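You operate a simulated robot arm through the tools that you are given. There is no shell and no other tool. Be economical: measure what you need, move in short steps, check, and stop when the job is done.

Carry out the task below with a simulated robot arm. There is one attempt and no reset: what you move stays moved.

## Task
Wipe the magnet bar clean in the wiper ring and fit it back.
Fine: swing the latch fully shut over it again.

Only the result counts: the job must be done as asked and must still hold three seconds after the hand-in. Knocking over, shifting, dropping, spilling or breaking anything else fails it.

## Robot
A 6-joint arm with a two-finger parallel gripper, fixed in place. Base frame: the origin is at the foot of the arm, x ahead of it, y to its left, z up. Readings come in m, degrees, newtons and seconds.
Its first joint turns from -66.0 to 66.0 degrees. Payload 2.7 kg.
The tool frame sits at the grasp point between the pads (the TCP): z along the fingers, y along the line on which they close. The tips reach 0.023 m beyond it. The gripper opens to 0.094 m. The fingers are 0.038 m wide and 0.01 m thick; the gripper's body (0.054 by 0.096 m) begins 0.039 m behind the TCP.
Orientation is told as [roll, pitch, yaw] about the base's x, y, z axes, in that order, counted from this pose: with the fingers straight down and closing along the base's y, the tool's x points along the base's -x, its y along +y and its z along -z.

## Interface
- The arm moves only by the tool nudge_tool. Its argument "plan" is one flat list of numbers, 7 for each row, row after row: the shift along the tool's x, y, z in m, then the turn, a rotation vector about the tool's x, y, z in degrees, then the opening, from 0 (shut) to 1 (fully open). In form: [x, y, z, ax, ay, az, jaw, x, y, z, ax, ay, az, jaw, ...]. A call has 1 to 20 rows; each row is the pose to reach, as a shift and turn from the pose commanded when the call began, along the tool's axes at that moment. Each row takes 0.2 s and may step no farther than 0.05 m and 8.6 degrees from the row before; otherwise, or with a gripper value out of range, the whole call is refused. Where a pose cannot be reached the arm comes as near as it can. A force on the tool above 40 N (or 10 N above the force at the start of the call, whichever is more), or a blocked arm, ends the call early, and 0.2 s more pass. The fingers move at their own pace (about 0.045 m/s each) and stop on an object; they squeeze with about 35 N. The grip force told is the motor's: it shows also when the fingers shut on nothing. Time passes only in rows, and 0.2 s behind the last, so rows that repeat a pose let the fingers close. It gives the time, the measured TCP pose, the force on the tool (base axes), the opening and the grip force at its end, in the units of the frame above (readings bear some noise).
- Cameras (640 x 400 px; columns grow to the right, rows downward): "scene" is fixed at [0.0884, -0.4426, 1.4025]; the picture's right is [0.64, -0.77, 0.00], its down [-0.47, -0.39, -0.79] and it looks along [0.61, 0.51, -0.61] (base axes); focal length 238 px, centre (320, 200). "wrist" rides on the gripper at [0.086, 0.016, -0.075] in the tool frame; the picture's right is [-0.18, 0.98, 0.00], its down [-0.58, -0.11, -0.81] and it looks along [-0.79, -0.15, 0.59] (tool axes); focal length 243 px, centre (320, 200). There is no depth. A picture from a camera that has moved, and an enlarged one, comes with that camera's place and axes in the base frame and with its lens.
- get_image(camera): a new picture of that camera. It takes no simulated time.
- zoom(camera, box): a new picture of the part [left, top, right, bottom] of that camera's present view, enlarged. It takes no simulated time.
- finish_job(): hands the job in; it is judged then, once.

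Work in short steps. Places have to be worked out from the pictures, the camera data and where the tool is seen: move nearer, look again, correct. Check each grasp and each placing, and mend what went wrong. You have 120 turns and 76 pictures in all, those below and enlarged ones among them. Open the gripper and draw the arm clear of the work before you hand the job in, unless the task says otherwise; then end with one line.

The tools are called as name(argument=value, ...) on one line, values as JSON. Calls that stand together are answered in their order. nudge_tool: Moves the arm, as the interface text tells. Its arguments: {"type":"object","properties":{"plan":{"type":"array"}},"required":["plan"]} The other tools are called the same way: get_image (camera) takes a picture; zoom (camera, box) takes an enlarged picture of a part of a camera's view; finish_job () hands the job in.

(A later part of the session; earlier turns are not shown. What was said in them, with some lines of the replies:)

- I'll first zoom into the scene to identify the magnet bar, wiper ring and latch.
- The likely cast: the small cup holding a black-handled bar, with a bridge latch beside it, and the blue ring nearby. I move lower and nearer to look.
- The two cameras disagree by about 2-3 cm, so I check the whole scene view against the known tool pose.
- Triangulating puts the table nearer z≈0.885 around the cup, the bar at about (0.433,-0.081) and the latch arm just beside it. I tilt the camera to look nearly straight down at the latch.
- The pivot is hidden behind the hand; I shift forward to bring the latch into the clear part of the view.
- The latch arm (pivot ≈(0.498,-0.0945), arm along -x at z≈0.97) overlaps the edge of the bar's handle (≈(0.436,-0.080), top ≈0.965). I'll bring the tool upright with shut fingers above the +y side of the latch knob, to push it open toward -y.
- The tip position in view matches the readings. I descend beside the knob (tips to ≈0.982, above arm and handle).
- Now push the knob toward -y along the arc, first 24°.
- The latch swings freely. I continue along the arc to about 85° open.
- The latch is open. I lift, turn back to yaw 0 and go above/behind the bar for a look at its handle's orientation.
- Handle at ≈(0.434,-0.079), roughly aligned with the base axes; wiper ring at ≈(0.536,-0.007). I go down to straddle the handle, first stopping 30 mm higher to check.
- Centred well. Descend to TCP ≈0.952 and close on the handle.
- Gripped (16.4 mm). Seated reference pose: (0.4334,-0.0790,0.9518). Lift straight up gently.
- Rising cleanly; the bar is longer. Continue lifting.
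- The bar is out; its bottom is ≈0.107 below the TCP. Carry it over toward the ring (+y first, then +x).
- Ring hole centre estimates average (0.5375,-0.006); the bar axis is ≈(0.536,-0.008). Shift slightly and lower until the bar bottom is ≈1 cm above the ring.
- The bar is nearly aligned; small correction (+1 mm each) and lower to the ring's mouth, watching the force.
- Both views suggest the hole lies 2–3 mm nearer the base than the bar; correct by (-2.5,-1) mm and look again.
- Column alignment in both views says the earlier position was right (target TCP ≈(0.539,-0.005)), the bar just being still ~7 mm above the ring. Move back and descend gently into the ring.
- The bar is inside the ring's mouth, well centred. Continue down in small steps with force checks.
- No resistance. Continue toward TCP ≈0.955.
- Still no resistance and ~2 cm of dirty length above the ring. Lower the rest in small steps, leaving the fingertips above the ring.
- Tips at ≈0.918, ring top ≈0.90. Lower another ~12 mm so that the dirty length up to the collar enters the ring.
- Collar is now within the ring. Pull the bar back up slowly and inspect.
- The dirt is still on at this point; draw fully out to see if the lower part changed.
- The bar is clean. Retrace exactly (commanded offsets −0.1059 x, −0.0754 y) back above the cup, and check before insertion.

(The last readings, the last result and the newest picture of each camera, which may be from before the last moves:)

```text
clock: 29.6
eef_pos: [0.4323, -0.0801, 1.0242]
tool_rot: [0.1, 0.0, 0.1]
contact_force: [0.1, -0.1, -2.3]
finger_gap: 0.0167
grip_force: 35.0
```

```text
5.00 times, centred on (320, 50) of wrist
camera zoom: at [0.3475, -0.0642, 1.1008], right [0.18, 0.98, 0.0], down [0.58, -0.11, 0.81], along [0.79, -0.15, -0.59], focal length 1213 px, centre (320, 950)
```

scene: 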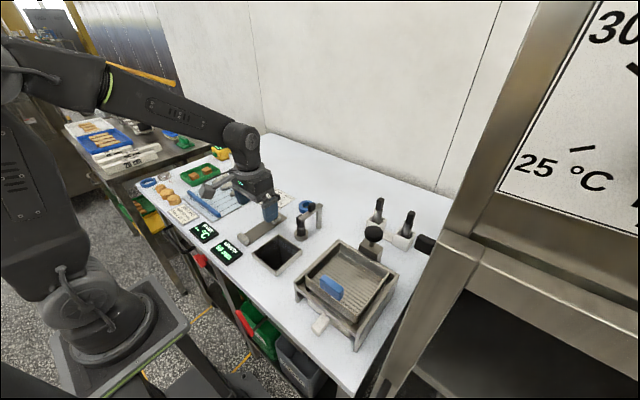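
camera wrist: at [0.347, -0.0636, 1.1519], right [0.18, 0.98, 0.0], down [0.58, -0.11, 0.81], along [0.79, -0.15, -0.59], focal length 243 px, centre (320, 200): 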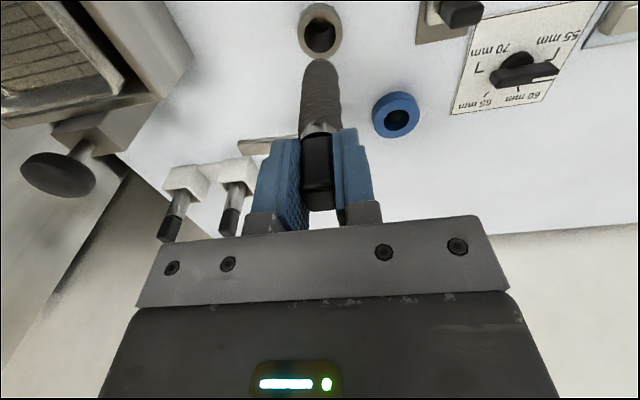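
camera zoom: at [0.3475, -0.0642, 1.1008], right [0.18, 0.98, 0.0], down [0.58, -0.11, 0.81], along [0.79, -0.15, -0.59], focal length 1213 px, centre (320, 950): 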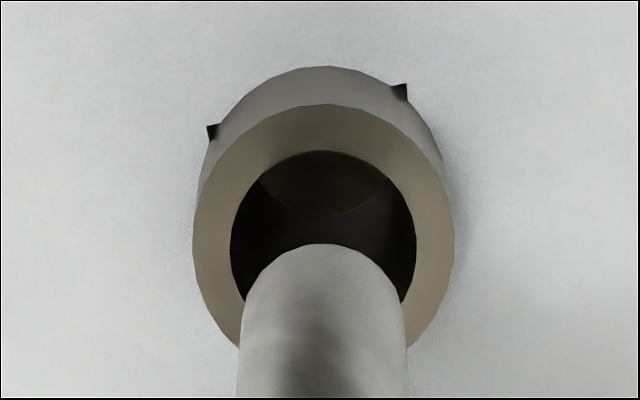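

Aligned with the cup in both views. Lower slowly into it.

nudge_tool(plan=[0, 0, 0.01, 0, 0, 0, 0, 0, 0, 0.02, 0, 0, 0, 0, 0, 0, 0.03, 0, 0, 0, 0, 0, 0, 0.03, 0, 0, 0, 0])

zoom(camera="wrist", box=[260, 10, 380, 90])

zoom(camera="scene", box=[275, 205, 325, 245])

```text
clock: 30.6
eef_pos: [0.432, -0.0794, 0.9951]
tool_rot: [0.2, 0.1, 0.1]
contact_force: [-0.4, 0.0, -2.3]
finger_gap: 0.0167
grip_force: 34.5
```

```text
5.00 times, centred on (320, 50) of wrist
camera zoom: at [0.3474, -0.0644, 1.0705], right [0.18, 0.98, 0.0], down [0.58, -0.11, 0.81], along [0.79, -0.15, -0.59], focal length 1213 px, centre (320, 950)
```

zoom: 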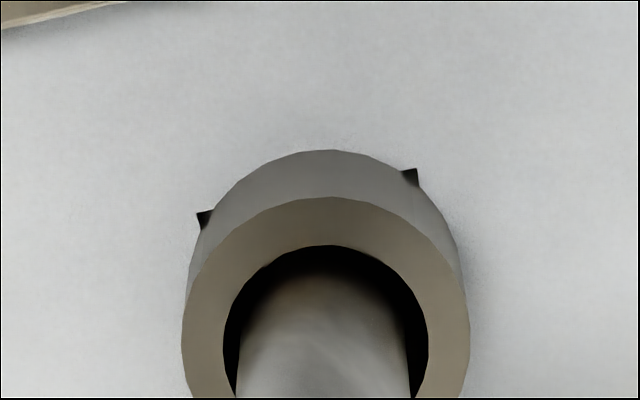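

```text
10.00 times, centred on (300, 225) of scene
camera zoom: at [0.0884, -0.4426, 1.4025], right [0.64, -0.77, 0.0], down [-0.47, -0.39, -0.79], along [0.61, 0.51, -0.61], focal length 2380 px, centre (520, -50)
```

zoom: 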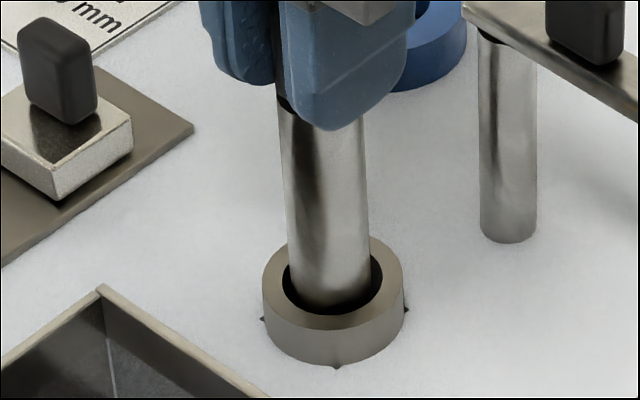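

Going in freely. Lower the remaining ≈44 mm to the original seat, stopping on contact.

nudge_tool(plan=[0, 0, 0.012, 0, 0, 0, 0, 0, 0, 0.024, 0, 0, 0, 0, 0, 0, 0.034, 0, 0, 0, 0, 0, 0, 0.04, 0, 0, 0, 0, 0, 0, 0.044, 0, 0, 0, 0, 0, 0, 0.044, 0, 0, 0, 0])

zoom(camera="scene", box=[275, 195, 325, 235])

```text
clock: 32.0
eef_pos: [0.4326, -0.0795, 0.9504]
tool_rot: [0.1, 0.0, 0.1]
contact_force: [0.2, -0.4, -2.5]
finger_gap: 0.0168
grip_force: 35.5
```

```text
10.00 times, centred on (300, 215) of scene
camera zoom: at [0.0884, -0.4426, 1.4025], right [0.64, -0.77, 0.0], down [-0.47, -0.39, -0.79], along [0.61, 0.51, -0.61], focal length 2380 px, centre (520, 50)
```

zoom: 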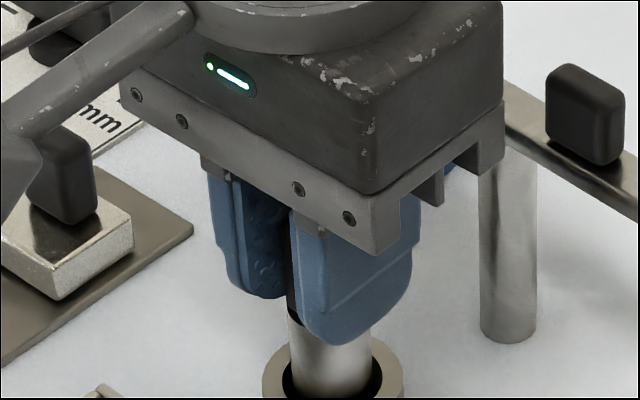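

Force still shows the bar's weight hanging, so it isn't quite on its seat; press down a few mm in 1 mm steps.

nudge_tool(plan=[0, 0, 0.001, 0, 0, 0, 0, 0, 0, 0.002, 0, 0, 0, 0, 0, 0, 0.002, 0, 0, 0, 0])

```text
clock: 32.8
eef_pos: [0.433, -0.0797, 0.9497]
tool_rot: [0.0, -0.1, 0.2]
contact_force: [-5.9, 1.8, 19.5]
finger_gap: 0.0167
grip_force: 34.4
```

Contact (19.5 N up): the bar is on its seat. Release and lift clear.

nudge_tool(plan=[0, 0, -0.001, 0, 0, 0, 0, 0, 0, -0.001, 0, 0, 0, 0.3, 0, 0, -0.001, 0, 0, 0, 0.6, 0, 0, -0.001, 0, 0, 0, 0.6, 0, 0, -0.03, 0, 0, 0, 0.6, 0, 0, -0.07, 0, 0, 0, 0.6, 0, 0, -0.11, 0, 0, 0, 0.6, 0.02, 0, -0.11, 0, 0, 0, 0.6])

zoom(camera="scene", box=[260, 170, 360, 250])

zoom(camera="wrist", box=[220, 40, 420, 200])

```text
clock: 34.6
eef_pos: [0.4131, -0.0812, 1.0589]
tool_rot: [0.1, 0.0, 0.2]
contact_force: [-0.2, -0.2, -0.6]
finger_gap: 0.0563
grip_force: 0.2
```

```text
5.00 times, centred on (310, 210) of scene
camera zoom: at [0.0884, -0.4426, 1.4025], right [0.64, -0.77, 0.0], down [-0.47, -0.39, -0.79], along [0.61, 0.51, -0.61], focal length 1190 px, centre (370, 150)
```

zoom: 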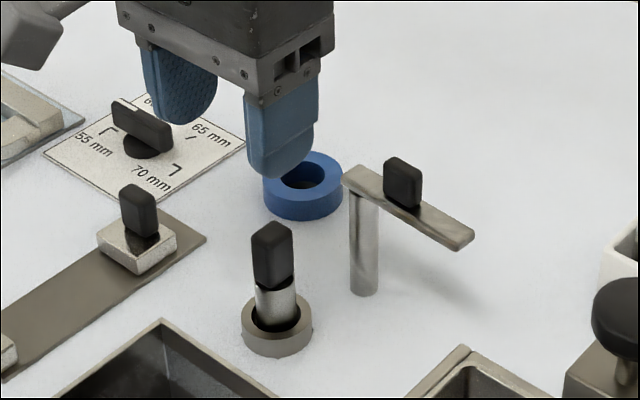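

```text
2.50 times, centred on (320, 120) of wrist
camera zoom: at [0.3285, -0.0644, 1.1348], right [0.18, 0.98, 0.0], down [0.58, -0.11, 0.81], along [0.79, -0.15, -0.59], focal length 606 px, centre (320, 400)
```

zoom: 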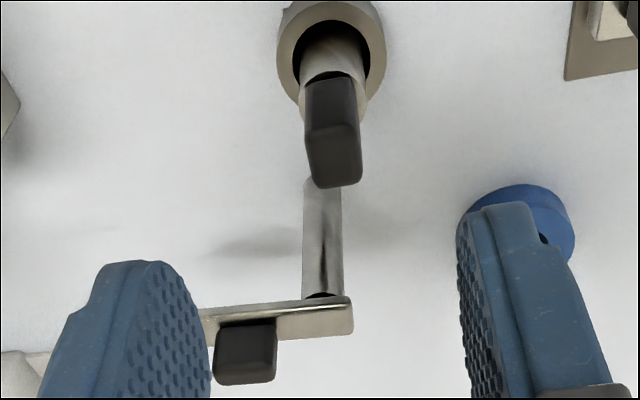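

The bar sits exactly as before, clean. Now shut the fingers and go round to the far (+x) side of the latch knob, yaw 88°, at safe height.

nudge_tool(plan=[-0.01, -0.004, -0.01, 0, 0, -8, 0.3, -0.02, -0.008, -0.02, 0, 0, -16, 0, -0.03, -0.012, -0.02, 0, 0, -24, 0, -0.045, -0.016, -0.02, 0, 0, -32, 0, -0.06, -0.02, -0.02, 0, 0, -40, 0, -0.07, -0.025, -0.02, 0, 0, -48, 0, -0.08, -0.03, -0.02, 0, 0, -56, 0, -0.09, -0.034, -0.02, 0, 0, -64, 0, -0.1, -0.038, -0.02, 0, 0, -72, 0, -0.11, -0.042, -0.02, 0, 0, -80, 0, -0.12, -0.0465, -0.02, 0, 0, -88, 0, -0.12, -0.0465, -0.02, 0, 0, -88, 0])

zoom(camera="scene", box=[270, 160, 370, 240])

```text
clock: 37.2
eef_pos: [0.5336, -0.1262, 1.0792]
tool_rot: [0.0, 0.0, 88.2]
contact_force: [0.0, 0.2, 0.4]
finger_gap: 0.0
grip_force: 34.9
```

```text
5.00 times, centred on (320, 200) of scene
camera zoom: at [0.0884, -0.4426, 1.4025], right [0.64, -0.77, 0.0], down [-0.47, -0.39, -0.79], along [0.61, 0.51, -0.61], focal length 1190 px, centre (320, 200)
```

zoom: 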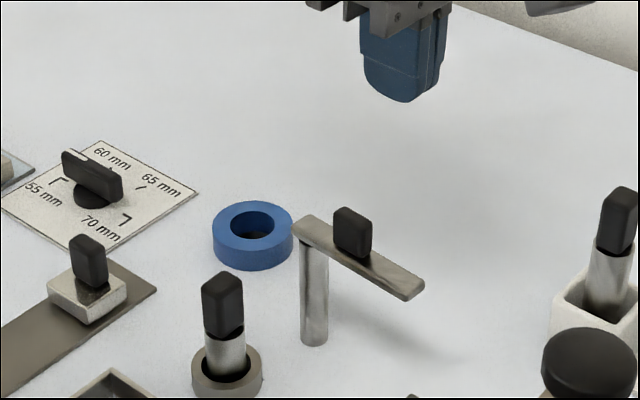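

Knob at ≈(0.495,-0.126) as expected. Descend beside it.

nudge_tool(plan=[0, 0, 0.03, 0, 0, 0, 0, 0, 0, 0.06, 0, 0, 0, 0, 0, 0, 0.077, 0, 0, 0, 0, 0, 0, 0.077, 0, 0, 0, 0])

zoom(camera="scene", box=[270, 160, 370, 240])

```text
clock: 38.2
eef_pos: [0.5326, -0.1252, 0.9995]
tool_rot: [0.0, -0.1, 88.0]
contact_force: [-0.6, 0.4, -1.1]
finger_gap: 0.0
grip_force: 34.8
```

```text
5.00 times, centred on (320, 200) of scene
camera zoom: at [0.0884, -0.4426, 1.4025], right [0.64, -0.77, 0.0], down [-0.47, -0.39, -0.79], along [0.61, 0.51, -0.61], focal length 1190 px, centre (320, 200)
```

zoom: 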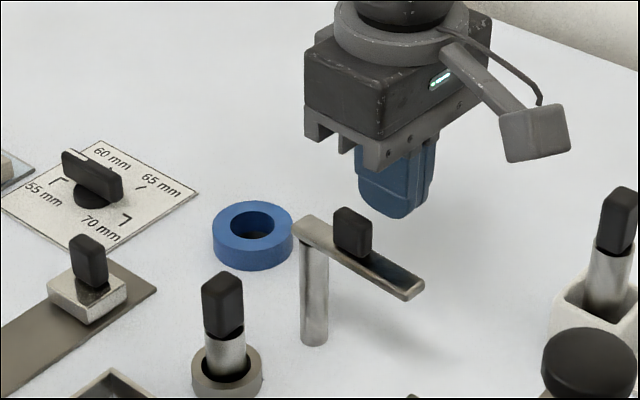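

Push the knob back along the arc, from 88° to about 24°.

nudge_tool(plan=[0.001, 0.01, -0.003, 0, 0, 0, 0, 0.0028, 0.0191, -0.003, 0, 0, 0, 0, 0.0048, 0.0238, -0.003, 0, 0, 8, 0, 0.0061, 0.0288, -0.003, 0, 0, 16, 0, 0.0068, 0.034, -0.003, 0, 0, 24, 0, 0.0068, 0.0392, -0.003, 0, 0, 32, 0, 0.006, 0.0442, -0.003, 0, 0, 40, 0, 0.0044, 0.0492, -0.003, 0, 0, 48, 0, 0.0023, 0.0539, -0.003, 0, 0, 56, 0, -0.0005, 0.0582, -0.003, 0, 0, 64, 0, -0.0005, 0.0582, -0.003, 0, 0, 64, 0])

zoom(camera="scene", box=[260, 170, 360, 250])

```text
clock: 40.6
eef_pos: [0.4755, -0.1236, 1.0046]
tool_rot: [0.1, 0.0, 24.0]
contact_force: [0.4, 0.5, -0.3]
finger_gap: 0.0
grip_force: 35.0
```

```text
5.00 times, centred on (310, 210) of scene
camera zoom: at [0.0884, -0.4427, 1.4025], right [0.64, -0.77, 0.0], down [-0.47, -0.39, -0.79], along [0.61, 0.51, -0.61], focal length 1190 px, centre (370, 150)
```

zoom: 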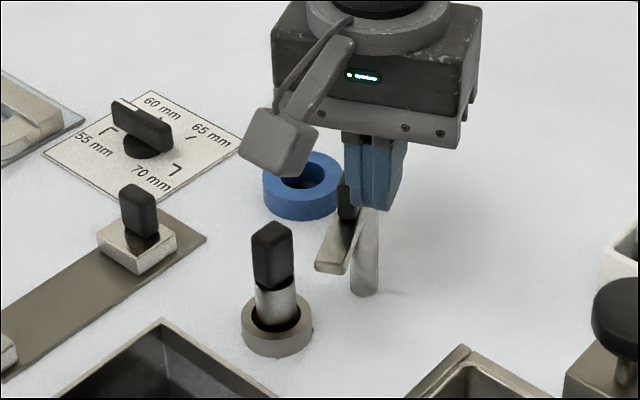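

Continue to about 0° (the latch's original angle).

nudge_tool(plan=[0.002, 0.0047, 0, 0, 0, 8, 0, 0.0034, 0.0098, 0, 0, 0, 16, 0, 0.0041, 0.0149, 0, 0, 0, 24, 0, 0.0041, 0.0149, 0, 0, 0, 24, 0])

zoom(camera="scene", box=[260, 170, 360, 250])

get_image(camera="wrist")

```text
clock: 41.6
eef_pos: [0.4648, -0.1133, 1.005]
tool_rot: [0.1, 0.1, 0.0]
contact_force: [0.3, -0.5, 0.1]
finger_gap: 0.0
grip_force: 35.5
```

```text
5.00 times, centred on (310, 210) of scene
camera zoom: at [0.0884, -0.4427, 1.4025], right [0.64, -0.77, 0.0], down [-0.47, -0.39, -0.79], along [0.61, 0.51, -0.61], focal length 1190 px, centre (370, 150)
```

zoom: 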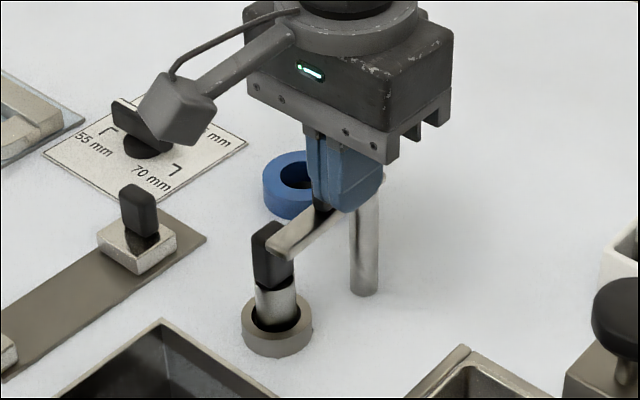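

```text
22 pictures are left
camera wrist: at [0.3803, -0.0958, 1.0804], right [0.18, 0.98, 0.0], down [0.58, -0.11, 0.81], along [0.79, -0.15, -0.59], focal length 243 px, centre (320, 200)
```

wrist: 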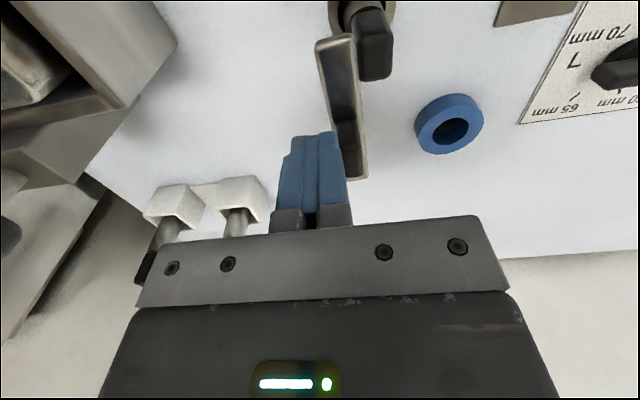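

Slightly short of the original angle (arm corner (268,245) vs (262,235)). Push on in small steps and watch for a stop.

nudge_tool(plan=[0, 0.0015, 0, 0, 0, 1, 0, 0, 0.003, 0, 0, 0, 2, 0, 0, 0.0045, 0, 0, 0, 3, 0, 0, 0.0045, 0, 0, 0, 3, 0])

zoom(camera="scene", box=[260, 170, 360, 250])

```text
clock: 42.6
eef_pos: [0.4654, -0.1096, 1.0036]
tool_rot: [-0.2, 0.0, -2.9]
contact_force: [-1.8, -24.4, -0.5]
finger_gap: 0.0002
grip_force: 35.3
```

```text
5.00 times, centred on (310, 210) of scene
camera zoom: at [0.0883, -0.4433, 1.4023], right [0.64, -0.77, 0.0], down [-0.47, -0.39, -0.79], along [0.61, 0.51, -0.61], focal length 1190 px, centre (370, 150)
```

zoom: 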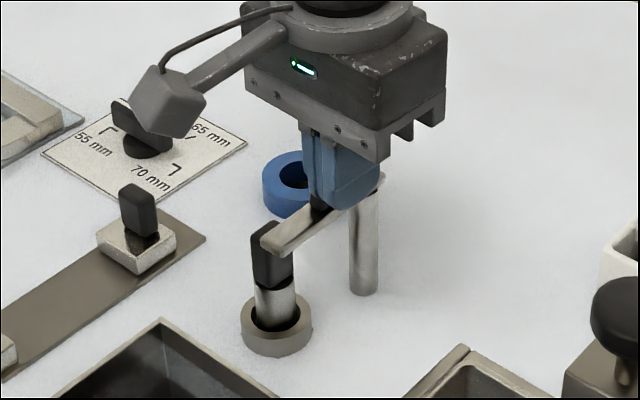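

24 N resistance at the original angle: the latch is at its stop. Back off, rise, and view from above to compare with the original.

nudge_tool(plan=[0, -0.006, 0, 0, 0, 0, 0, 0, -0.02, 0, 0, 0, 0, 0, 0, -0.02, -0.04, 0, 0, 0, 0, 0, -0.02, -0.08, 0, 0, 0, 0.3, 0, -0.01, -0.08, 0, 0, 0, 0.6, 0, 0.01, -0.08, 0, 0, 0, 1, 0, 0.03, -0.08, 0, 0, 0, 1, 0, 0.05, -0.08, 0, 7.5, -3, 1, 0, 0.05, -0.08, 0, 15, -3, 1, 0, 0.05, -0.08, 0, 22.5, -3, 1, 0, 0.05, -0.08, 0, 30, -3, 1, 0, 0.05, -0.08, 0, 30, -3, 1])

get_image(camera="wrist")

zoom(camera="scene", box=[260, 180, 360, 260])

```text
clock: 45.2
eef_pos: [0.4676, -0.0567, 1.0841]
tool_rot: [1.0, 30.1, 0.5]
contact_force: [-0.4, -0.2, 0.7]
finger_gap: 0.094
grip_force: 0.1
```

```text
20 pictures are left
camera wrist: at [0.4318, -0.0427, 1.1947], right [0.16, 0.98, -0.08], down [0.91, -0.12, 0.4], along [0.39, -0.13, -0.91], focal length 243 px, centre (320, 200)
```

wrist: 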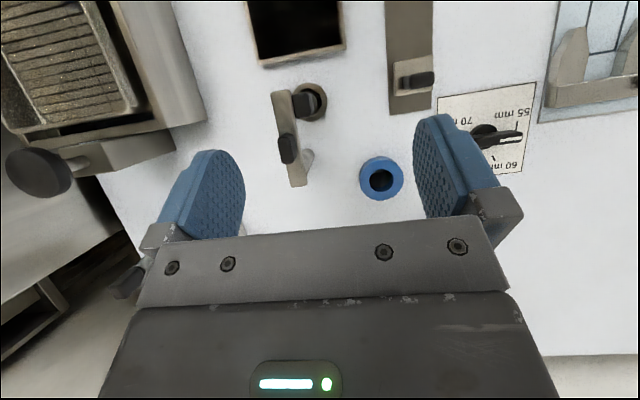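

```text
5.00 times, centred on (310, 220) of scene
camera zoom: at [0.0884, -0.4426, 1.4025], right [0.64, -0.77, 0.0], down [-0.47, -0.39, -0.79], along [0.61, 0.51, -0.61], focal length 1190 px, centre (370, 100)
```

zoom: 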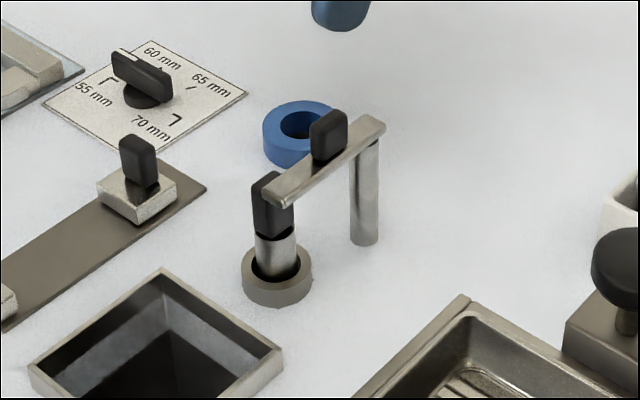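

The scene view matches the original exactly. One enlarged check of the latch against the handle.

zoom(camera="wrist", box=[250, 70, 350, 200])

```text
3.08 times, centred on (300, 135) of wrist
camera zoom: at [0.4318, -0.0427, 1.1947], right [0.16, 0.98, -0.08], down [0.91, -0.12, 0.4], along [0.39, -0.13, -0.91], focal length 746 px, centre (382, 400)
```

zoom: 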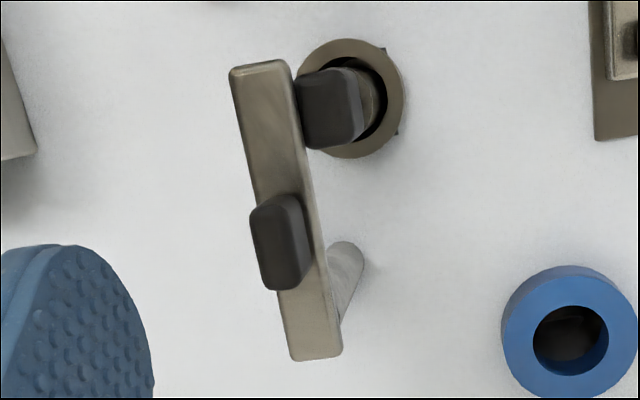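

I want to be sure the arm is above the handle rather than jammed against its side; I get a tight zoom, then take a near-horizontal view from the base side.

zoom(camera="wrist", box=[280, 75, 320, 125])

nudge_tool(plan=[0.0053, -0.001, 0.0152, 0, -7.5, 0, 1, 0.0106, -0.002, 0.0304, 0, -15, 0, 1, 0.016, -0.003, 0.0456, 0, -22.5, 0, 1, 0.0212, -0.004, 0.0607, 0, -30, 0, 1, 0.0265, -0.005, 0.076, 0, -37.5, 0, 1, 0.0319, -0.006, 0.0911, 0, -45, 0, 1, 0.0372, -0.007, 0.1063, 0, -52.5, 0, 1, 0.0425, -0.008, 0.1215, 0, -60, 0, 1, 0.0425, -0.008, 0.1215, 0, -60, 0, 1])

get_image(camera="wrist")

```text
8.00 times, centred on (300, 100) of wrist
camera zoom: at [0.4318, -0.0427, 1.1947], right [0.16, 0.98, -0.08], down [0.91, -0.12, 0.4], along [0.39, -0.13, -0.91], focal length 1941 px, centre (480, 1000)
```

zoom: 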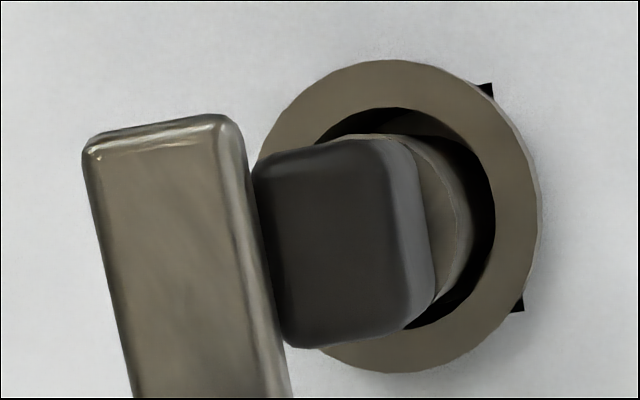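

```text
clock: 47.2
eef_pos: [0.3712, -0.0626, 0.9989]
tool_rot: [1.0, -30.2, -0.4]
contact_force: [0.5, -0.3, 0.8]
finger_gap: 0.094
grip_force: 0.1
```

```text
16 pictures are left
camera wrist: at [0.2604, -0.0477, 1.0228], right [0.16, 0.98, 0.11], down [0.1, -0.12, 0.99], along [0.98, -0.15, -0.12], focal length 243 px, centre (320, 200)
```

wrist: 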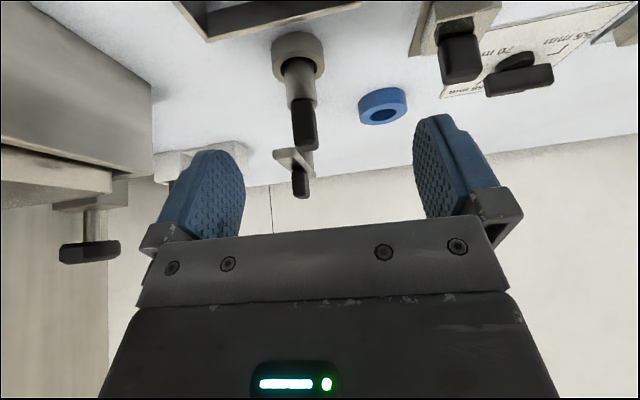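

zoom(camera="wrist", box=[260, 80, 350, 205])

```text
3.20 times, centred on (305, 142) of wrist
camera zoom: at [0.2604, -0.0477, 1.0228], right [0.16, 0.98, 0.11], down [0.1, -0.12, 0.99], along [0.98, -0.15, -0.12], focal length 776 px, centre (368, 384)
```

zoom: 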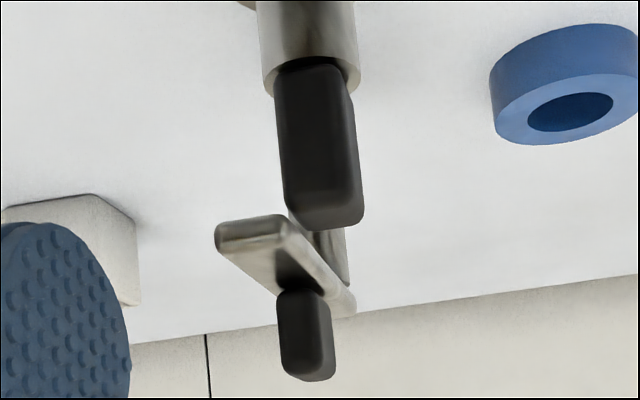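

zoom(camera="wrist", box=[282, 130, 322, 180])

```text
8.00 times, centred on (302, 155) of wrist
camera zoom: at [0.2604, -0.0477, 1.0228], right [0.16, 0.98, 0.11], down [0.1, -0.12, 0.99], along [0.98, -0.15, -0.12], focal length 1941 px, centre (464, 560)
```

zoom: 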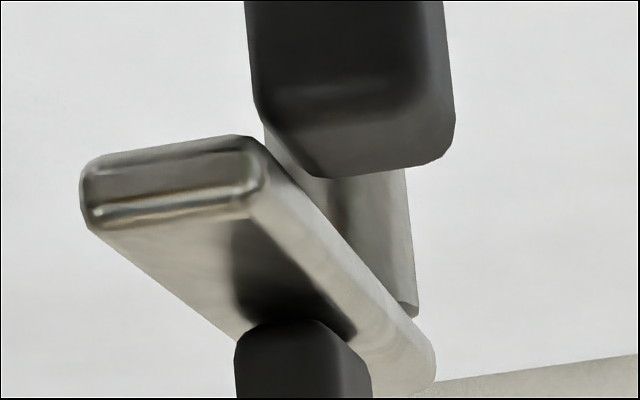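

The near-horizontal view shows the arm's underside ~3 mm above the handle top, so the stop I felt is the latch's own, at its original shut angle. Raise the arm clear.

nudge_tool(plan=[0.02, 0, -0.035, 0, 7.5, 0, 1, 0.03, 0, -0.07, 0, 15, 0, 1, 0.03, 0, -0.1, 0, 22.5, 0, 1, 0.03, 0, -0.13, 0, 30, 0, 1, 0.03, 0, -0.13, 0, 30, 0, 1])

get_image(camera="scene")

zoom(camera="scene", box=[260, 180, 360, 260])

```text
clock: 48.4
eef_pos: [0.2786, -0.0665, 1.098]
tool_rot: [1.0, 0.1, -0.1]
contact_force: [-0.5, -0.7, 0.4]
finger_gap: 0.0941
grip_force: 0.0
```

```text
13 pictures are left
```

scene: 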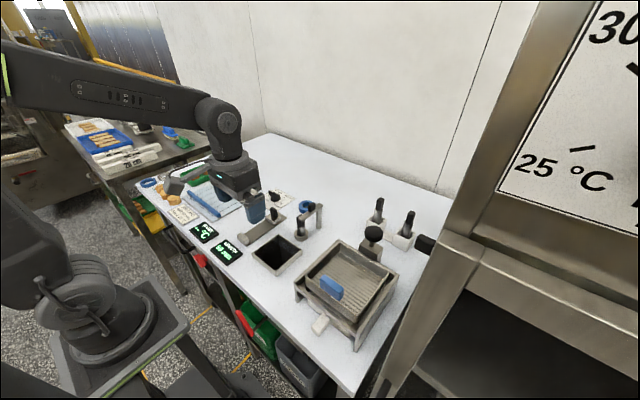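

```text
5.00 times, centred on (310, 220) of scene
camera zoom: at [0.0884, -0.4426, 1.4025], right [0.64, -0.77, 0.0], down [-0.47, -0.39, -0.79], along [0.61, 0.51, -0.61], focal length 1190 px, centre (370, 100)
```

zoom: 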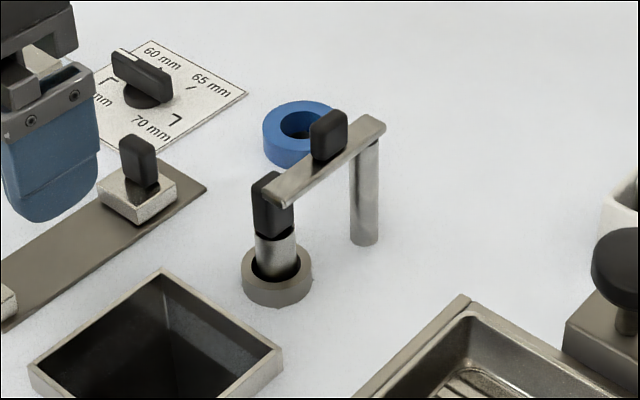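

Everything matches the start view, with the bar now clean and seated, the latch shut at its stop, and the gripper open and clear. Handing in.

finish_job()

```text
The job is handed in.
```

I wiped the magnet bar clean in the wiper ring and seated it back in its cup. The latch is swung shut to its stop, at the same angle it had at the start, and the job is handed in.
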